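You operate a simulated robot arm through the tools that you are given. There is no shell and no other tool. Be economical: measure what you need, move in short steps, check, and stop when the job is done.

Carry out the task below with a simulated robot arm. There is one attempt and no reset: what you move stays moved.

TASK
Put the teal wedge and the yellow socket cap in the blue handled tray.
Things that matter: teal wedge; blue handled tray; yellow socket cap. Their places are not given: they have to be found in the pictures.

It is judged by the outcome, as a careful person would: the job done as asked, and still so three seconds after it is handed in. It fails if anything else is knocked over, pushed out of place, dropped, spilled or broken.

THE ROBOT
A 7-joint arm with a two-finger parallel gripper, fixed in place. Base frame: the origin is at the foot of the arm, x ahead of it, y to its left, z up; the work surface is at about z = 0. Lengths are in mm, angles in rad, forces in N, time in s.
With the tool pointing down near the work surface it reaches from about 240 to 620 mm from the base axis. Its first joint turns from -1.152 to 1.152 rad. Payload 2.6 kg.
Tool frame: the origin (TCP) lies between the finger pads and is the grasp point; the fingertips stand 30 mm ahead of it; z points along the fingers, y is the line along which they close. The gripper opens to 94 mm. The fingers are 28 mm wide and 10 mm thick; the gripper's body (50 by 96 mm) begins 55 mm behind the TCP.
Orientation is told as [roll, pitch, yaw] about the base's x, y, z axes, in that order, counted from this pose: with the fingers straight down and closing along the base's y, the tool's x points along the base's -x, its y along +y and its z along -z.

THE INTERFACE
- The arm moves only by the tool nudge_tool. Its argument "steps" is text: rows parted by semicolons, each of 7 numbers parted by spaces: the shift along the tool's x, y, z in mm, then the turn, a rotation vector about the tool's x, y, z in rad, then the closure in counts, from 0 (fully open) to 255 (shut). In form: x y z wx wy wz jaw; .... A call has 1 to 10 rows; each row shifts and turns the commanded pose from where the row before left it, along the tool's axes as they then stand. A row lasts 0.2 s, in which the tool goes at most 50 mm and 0.15 rad; a call with a longer step from one row to the next is refused whole, and so is a gripper value outside its range. A pose out of reach is approached as far as the arm can. The call stops where the force on the tool passes 40 N (or 10 N more than at its start, if that is more) or the arm is blocked; 0.2 s more then pass. The fingers move at their own pace (about 72 mm/s each) and stop on an object; they squeeze with about 42 N. The grip force told is the motor's: it shows also when the fingers shut on nothing. Time passes only in rows, and 0.2 s behind the last, so rows that do not move let the fingers close. It gives the time, the measured TCP pose, the force on the tool (base axes), the opening and the grip force at its end, in the units of the frame above (readings bear some noise).
- Cameras (640 x 400 px; columns grow to the right, rows downward): "scene" is fixed at [52.1, 456.4, 551.9]; the picture's right is [-0.54, -0.84, 0.00], its down [-0.57, 0.36, -0.73] and it looks along [0.62, -0.39, -0.68] (base axes); focal length 257 px, centre (320, 200). "wrist" rides on the gripper at [-37, 0, -58] in the tool frame; the picture's right is [0.00, -1.00, 0.00], its down [0.97, 0.00, -0.24] and it looks along [0.24, 0.00, 0.97] (tool axes); focal length 218 px, centre (320, 200).
- get_image(camera): a new picture of that camera. No time passes.
- locate(camera, pixels): for up to 12 pixels [column, row] of the newest picture of that camera ("zoom" is the newest enlarged one), the place [x, y, z] in the base frame of the surface seen there, good to about 3 mm. No time passes.
- enlarge(camera, box): a new picture of the part [left, top, right, bottom] of that camera's present view, enlarged. No time passes.
- hand_in(): hands the job in; it is judged then, once.

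Work in short steps. Measure before you move; look again where a grasp or a placing could have gone wrong, and mend it. You have 60 turns and 20 pictures in all, the two below and enlarged ones among them. Open the gripper and draw the arm clear of the work before you hand the job in, unless the task says otherwise; then end with one line.

The tools are called after "Call:" as a command line: name --argument value ..., lists and objects as JSON in quotes. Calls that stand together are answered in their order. nudge_tool: Moves the arm, as the interface text tells. Its arguments: {"type":"object","properties":{"steps":{"type":"string"}},"required":["steps"]} The other tools are called the same way: get_image (camera) takes a picture; locate (camera, pixels) gives the place of the surface under pixels of a picture; enlarge (camera, box) takes an enlarged picture of a part of a camera's view; hand_in () hands the job in.

At the start:

```text
time_s: 0.0
ee_pos: [360.2, 109.5, 268.6]
orientation: [0.001, 0.0, -0.001]
ft_force: [-0.9, 0.3, -0.5]
grip_width: 94.2
grip_force: 0.0
```

scene: 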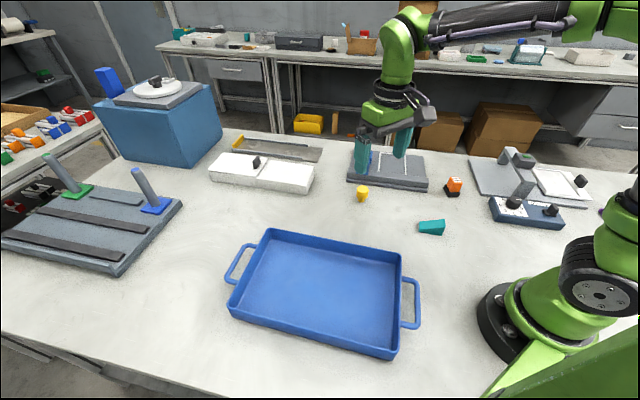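
wrist: 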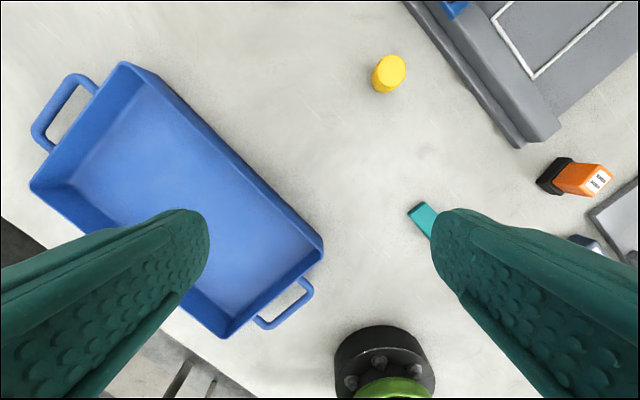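

The scene shows the yellow cap near (362,194), the teal wedge near (432,227) and the tray around (320,290). I'll enlarge the scene around the small parts and locate the key points.

Call:
enlarge --camera "scene" --box '[340, 170, 468, 250]'

Call:
locate --camera "scene" --pixels '[[362, 188], [362, 198], [420, 228], [432, 223], [444, 222], [432, 232], [320, 290], [270, 230], [402, 253], [230, 305], [396, 352], [320, 240]]'

Call:
locate --camera "wrist" --pixels '[[391, 68], [383, 87], [410, 212], [425, 205], [428, 230], [420, 215], [120, 65], [320, 240], [225, 335], [35, 185], [200, 180]]'

```text
5.00 times, centred on (404, 210) of scene
```

zoom: 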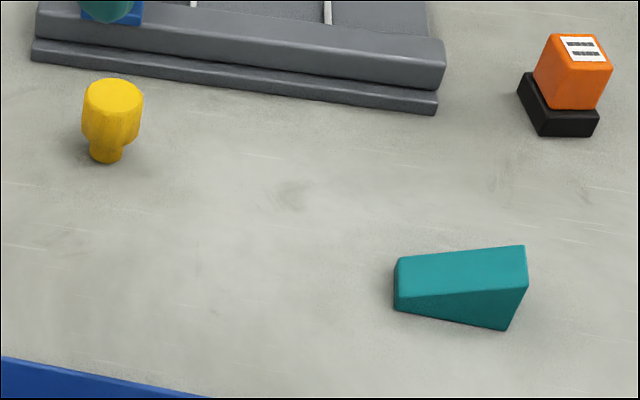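

```text
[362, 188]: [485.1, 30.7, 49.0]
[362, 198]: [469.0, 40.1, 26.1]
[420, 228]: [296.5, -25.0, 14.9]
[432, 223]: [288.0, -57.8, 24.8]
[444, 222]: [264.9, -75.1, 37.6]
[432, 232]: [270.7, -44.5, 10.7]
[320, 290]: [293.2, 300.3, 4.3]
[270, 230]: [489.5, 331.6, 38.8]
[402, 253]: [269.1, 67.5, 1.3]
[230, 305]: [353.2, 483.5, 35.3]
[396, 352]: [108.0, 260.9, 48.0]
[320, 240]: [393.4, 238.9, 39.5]
```

```text
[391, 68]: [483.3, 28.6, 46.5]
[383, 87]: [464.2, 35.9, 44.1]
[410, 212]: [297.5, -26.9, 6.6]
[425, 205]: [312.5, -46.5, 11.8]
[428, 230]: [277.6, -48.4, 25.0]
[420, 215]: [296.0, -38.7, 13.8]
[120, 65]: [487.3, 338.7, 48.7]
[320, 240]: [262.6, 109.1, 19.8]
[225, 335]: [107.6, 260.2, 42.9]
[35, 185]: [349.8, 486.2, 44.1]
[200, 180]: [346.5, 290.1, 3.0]
```

Next I locate detailed wedge corners and the cap in the enlarged picture.

Call:
locate --camera "zoom" --pixels '[[402, 262], [400, 290], [398, 303], [522, 250], [522, 285], [506, 325], [460, 275], [440, 300], [112, 82], [112, 95], [107, 155], [140, 95]]'

```text
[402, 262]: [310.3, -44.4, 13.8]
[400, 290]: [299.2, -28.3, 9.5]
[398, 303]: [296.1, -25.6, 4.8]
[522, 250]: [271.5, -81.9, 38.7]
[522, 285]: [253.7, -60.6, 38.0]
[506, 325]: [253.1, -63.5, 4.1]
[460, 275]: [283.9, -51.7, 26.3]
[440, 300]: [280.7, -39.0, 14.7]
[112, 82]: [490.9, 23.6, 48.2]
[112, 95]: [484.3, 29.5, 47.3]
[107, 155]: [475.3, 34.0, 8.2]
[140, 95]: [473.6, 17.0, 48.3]
```

The wedge lies with its centre at about (284,-54), length axis along (-0.76,-0.65), width about 24 mm and a peak of 38 mm. I move above it and turn the tool +0.68 rad yaw so the fingers close across its width.

Call:
nudge_tool --steps "15.2 -32.7 26 0 0 0 0; 15.2 -32.7 26 0 0 0 0; 15.2 -32.7 26 0 0 0 0; 15.2 -32.7 26 0 0 0 0; 15.2 -32.7 26 0 0 0 0; 0 0 0 0 0 -0.136 0; 0 0 0 0 0 -0.136 0; 0 0 0 0 0 -0.136 0; 0 0 0 0 0 -0.136 0; 0 0 0 0 0 -0.136 0"

Call:
get_image --camera "wrist"

```text
time_s: 2.2
ee_pos: [284.4, -53.6, 139.7]
orientation: [0.001, 0.002, 0.682]
ft_force: [0.0, 0.3, 0.8]
grip_width: 94.2
grip_force: 0.1
```

```text
16 pictures are left
```

wrist: 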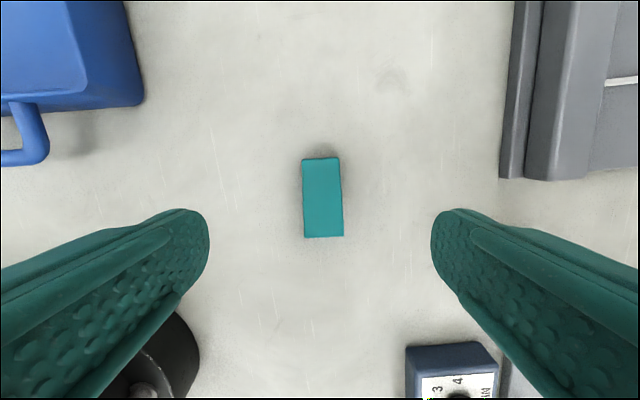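

The wedge is aligned and centred between the fingers. I check its ends and the nearby navy box, at (450,350).

Call:
locate --camera "wrist" --pixels '[[304, 162], [338, 160], [305, 234], [341, 234], [410, 350], [410, 380], [490, 345], [195, 350], [322, 200]]'

```text
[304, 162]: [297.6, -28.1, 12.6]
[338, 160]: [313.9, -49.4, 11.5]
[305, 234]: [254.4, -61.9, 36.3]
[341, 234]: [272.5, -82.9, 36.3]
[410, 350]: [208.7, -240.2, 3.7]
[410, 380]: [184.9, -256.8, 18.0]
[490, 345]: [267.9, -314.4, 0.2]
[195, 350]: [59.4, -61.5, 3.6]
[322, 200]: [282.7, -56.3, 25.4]
```

Everything is clear. I shift 5 mm toward the high end, descend so that the tips stop about 5 mm above the surface, and close.

Call:
nudge_tool --steps "5 0 35 0 0 0 0; 0 0 35 0 0 0 0; 0 0 25 0 0 0 0; 0 0 10 0 0 0 0; 0 0 0 0 0 0 255; 0 0 0 0 0 0 255; 0 0 0 0 0 0 255; 0 0 0 0 0 0 255"

```text
time_s: 4.0
ee_pos: [279.9, -57.5, 33.4]
orientation: [-0.001, 0.0, 0.679]
ft_force: [-0.7, 0.0, 0.4]
grip_width: 34.7
grip_force: 42.1
```

The fingers stopped at 34.7 mm with full grip force. I lift and check.

Call:
nudge_tool --steps "0 0 -20 0 0 0 255; 0 0 -30 0 0 0 255; 0 0 -40 0 0 0 255; 0 0 -20 0 0 0 255"

Call:
get_image --camera "wrist"

```text
time_s: 5.0
ee_pos: [280.0, -57.6, 146.1]
orientation: [0.001, 0.001, 0.678]
ft_force: [0.6, 0.0, -1.5]
grip_width: 34.5
grip_force: 42.0
```

```text
15 pictures are left
```

wrist: 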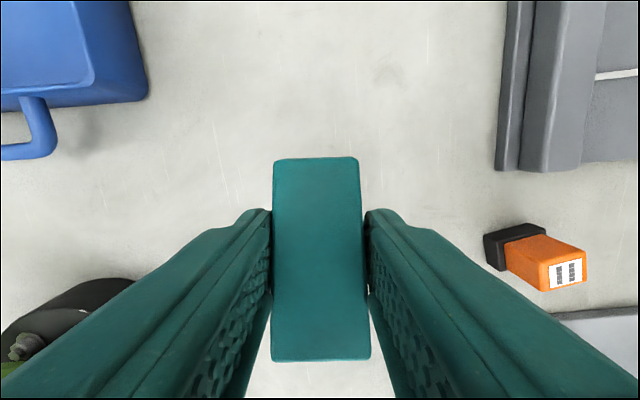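

The wedge is held securely. I carry it level to over the tray at about (254,257), where the tool's yaw nearly matches the tray's long axis.

Call:
nudge_tool --steps "-25.4 37.3 0 0 0 0 255; -25.4 37.3 0 0 0 0 255; -25.4 37.3 0 0 0 0 255; -25.4 37.3 0 0 0 0 255; -25.4 37.3 0 0 0 0 255; -25.4 37.3 0 0 0 0 255; -25.4 37.3 0 0 0 0 255; 0 0 0 0 0 0 255"

Call:
get_image --camera "scene"

```text
time_s: 6.8
ee_pos: [253.0, 260.1, 145.5]
orientation: [0.001, 0.0, 0.679]
ft_force: [0.2, 0.0, 0.6]
grip_width: 34.8
grip_force: 41.8
```

```text
14 pictures are left
```

scene: 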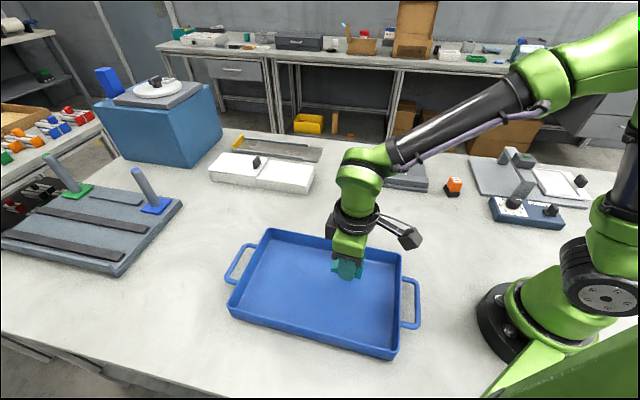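

The wedge is over the tray. I descend to TCP z of about 39 (the tray floor is at about 4), open partway, and rise.

Call:
nudge_tool --steps "0 0 40 0 0 0 255; 0 0 40 0 0 0 255; 0 0 18 0 0 0 255; 0 0 8 0 0 0 255; 0 0 0 0 0 0 255; 0 0 0 0 0 0 110; 0 0 0 0 0 0 110; 0 0 -20 0 0 0 110; 0 0 -40 0 0 0 110; 0 0 -46 0 0 0 0"

Call:
get_image --camera "wrist"

```text
time_s: 9.0
ee_pos: [253.5, 258.3, 145.7]
orientation: [0.0, 0.0, 0.679]
ft_force: [-0.2, 0.8, 0.8]
grip_width: 94.0
grip_force: 0.0
```

```text
13 pictures are left
```

wrist: 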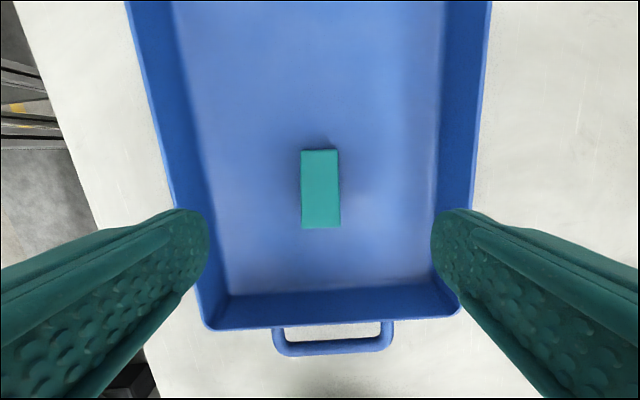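

The wedge sits in the tray. Now I go over the cap at about (477,29). I turn back past zero yaw so the fingers close more nearly parallel to the grey block's edge.

Call:
nudge_tool --steps "-4.2 -45.5 0 0 0 0 0; -4.2 -45.5 0 0 0 0 0; -4.2 -45.5 0 0 0 0 0; -4.2 -45.5 0 0 0 0 0; -4.2 -45.5 0 0 0 0 0; -4.2 -45.5 0 0 0 0 0; -4.2 -45.5 0 0 0 0 0; 0 0 0 0 0 0.14 0; 0 0 0 0 0 0.14 0; 0 0 0 0 0 0.14 0"

Call:
nudge_tool --steps "0 0 0 0 0 0.14 0; 0 0 0 0 0 0.14 0; 0 0 0 0 0 0.14 0; 0 0 0 0 0 0.14 0"

Call:
get_image --camera "wrist"

```text
time_s: 11.2
ee_pos: [477.8, 29.7, 144.7]
orientation: [0.001, -0.001, 0.259]
ft_force: [-0.2, -0.4, 0.6]
grip_width: 94.1
grip_force: 0.0
```

```text
time_s: 12.2
ee_pos: [478.3, 29.9, 144.3]
orientation: [0.0, 0.001, -0.304]
ft_force: [-1.0, -0.2, 0.5]
grip_width: 94.0
grip_force: 0.1
```

```text
12 pictures are left
```

wrist: 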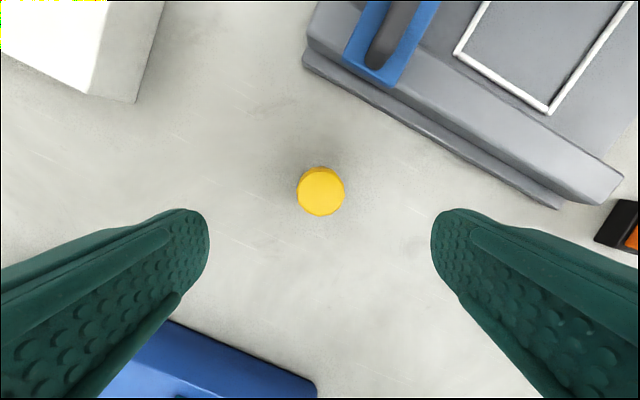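

Call:
locate --camera "wrist" --pixels '[[320, 192], [299, 192], [342, 192], [320, 171], [320, 212], [430, 140], [500, 185], [305, 60], [600, 200]]'

```text
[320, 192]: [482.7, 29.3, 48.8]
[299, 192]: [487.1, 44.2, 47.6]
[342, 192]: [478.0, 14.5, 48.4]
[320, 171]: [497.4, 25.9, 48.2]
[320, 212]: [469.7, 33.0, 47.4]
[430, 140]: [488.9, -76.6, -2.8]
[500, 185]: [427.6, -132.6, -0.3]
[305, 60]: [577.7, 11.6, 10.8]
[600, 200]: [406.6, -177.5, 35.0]
```

The cap top is centred at (483,29), about 30 mm across, and the block is more than 50 mm from the fingers. I shift 5 mm forward, descend to TCP z of about 36, and close.

Call:
nudge_tool --steps "-4.8 0.5 0 0 0 0 0; 0 0 35 0 0 0 0; 0 0 35 0 0 0 0; 0 0 28 0 0 0 0; 0 0 10 0 0 0 0; 0 0 0 0 0 0 255; 0 0 0 0 0 0 255; 0 0 0 0 0 0 255; 0 0 0 0 0 0 255"

```text
time_s: 14.2
ee_pos: [484.0, 28.5, 36.7]
orientation: [0.001, 0.001, -0.3]
ft_force: [-0.5, 0.8, 0.1]
grip_width: 33.7
grip_force: 41.9
```

The cap is gripped at 33.7 mm. I lift and check.

Call:
nudge_tool --steps "0 0 -20 0 0 0 255; 0 0 -30 0 0 0 255; 0 0 -40 0 0 0 255; 0 0 -20 0 0 0 255"

Call:
get_image --camera "wrist"

```text
time_s: 15.2
ee_pos: [482.5, 27.7, 147.8]
orientation: [-0.001, 0.001, -0.301]
ft_force: [-0.8, -0.1, 1.5]
grip_width: 34.0
grip_force: 42.4
```

```text
11 pictures are left
```

wrist: 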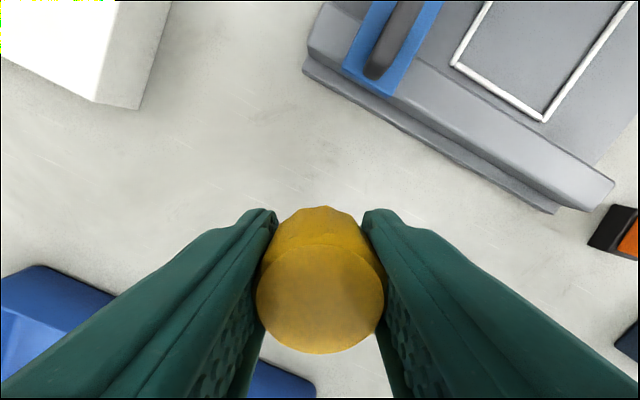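

The cap is held. I carry it over the tray's far half at about (342,339).

Call:
nudge_tool --steps "28.3 31.9 0 0 0 0 255; 28.3 31.9 0 0 0 0 255; 28.3 31.9 0 0 0 0 255; 28.3 31.9 0 0 0 0 255; 28.3 31.9 0 0 0 0 255; 28.3 31.9 0 0 0 0 255; 28.3 31.9 0 0 0 0 255; 28.3 31.9 0 0 0 0 255; 0 0 0 0 0 0 255"

Call:
get_image --camera "scene"

```text
time_s: 17.2
ee_pos: [339.6, 337.9, 145.9]
orientation: [-0.001, 0.0, -0.3]
ft_force: [0.8, 0.1, 0.0]
grip_width: 33.5
grip_force: 41.9
```

```text
10 pictures are left
```

scene: 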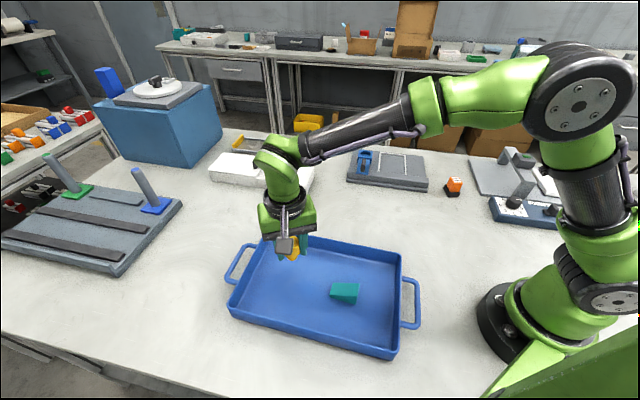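

The arm is over free tray floor. I descend to TCP z of about 41, release partway, and rise.

Call:
nudge_tool --steps "0 0 40 0 0 0 255; 0 0 40 0 0 0 255; 0 0 18 0 0 0 255; 0 0 6.5 0 0 0 255; 0 0 0 0 0 0 255; 0 0 0 0 0 0 110; 0 0 0 0 0 0 110; 0 0 -20 0 0 0 110; 0 0 -40 0 0 0 110; 0 0 -48 0 0 0 110"

Call:
get_image --camera "wrist"

```text
time_s: 19.4
ee_pos: [339.7, 340.2, 150.1]
orientation: [0.0, -0.001, -0.3]
ft_force: [0.1, 0.2, 0.1]
grip_width: 53.6
grip_force: 0.0
```

```text
9 pictures are left
```

wrist: 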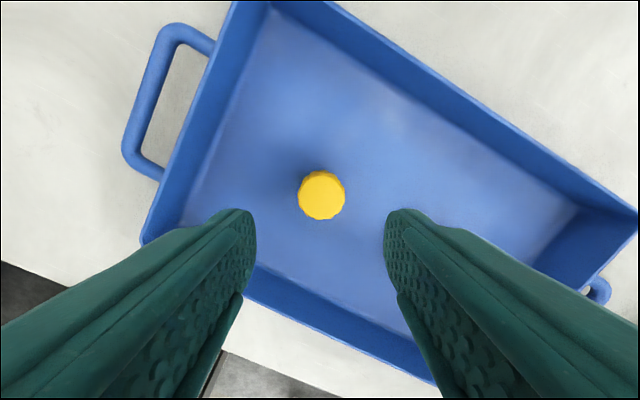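

The cap stands in the tray. I rise and draw the arm clear.

Call:
nudge_tool --steps "0 0 -40 0 0 0 0; 0 0 -40 0 0 0 0; 0 0 -40 0 0 0 0; -17.4 -42.8 0 0 0 0 0; -17.4 -42.8 0 0 0 0 0; -17.4 -42.8 0 0 0 0 0; -17.4 -42.8 0 0 0 0 0; -17.4 -42.8 0 0 0 0 0; 0 0 0 0 0 0 0"

Call:
get_image --camera "scene"

```text
time_s: 21.4
ee_pos: [361.6, 110.0, 270.8]
orientation: [-0.001, 0.001, -0.302]
ft_force: [0.7, 0.3, -0.1]
grip_width: 94.2
grip_force: 0.1
```

```text
8 pictures are left
```

scene: 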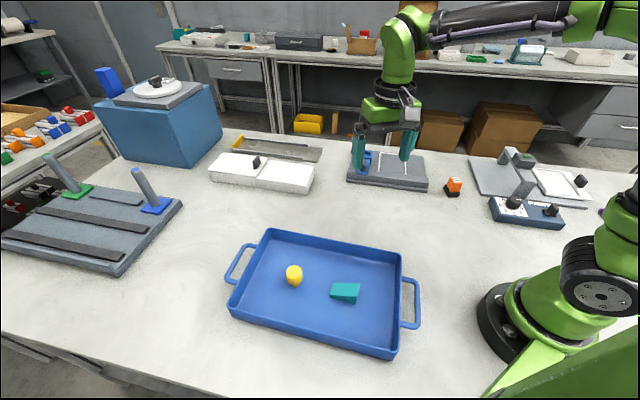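

Both parts are in the tray, nothing else has moved, and the arm is clear, so I hand in the job.

Call:
hand_in

```text
The job is handed in.
```

The teal wedge and the yellow socket cap are both in the blue handled tray, nothing else was disturbed, and the job is handed in.
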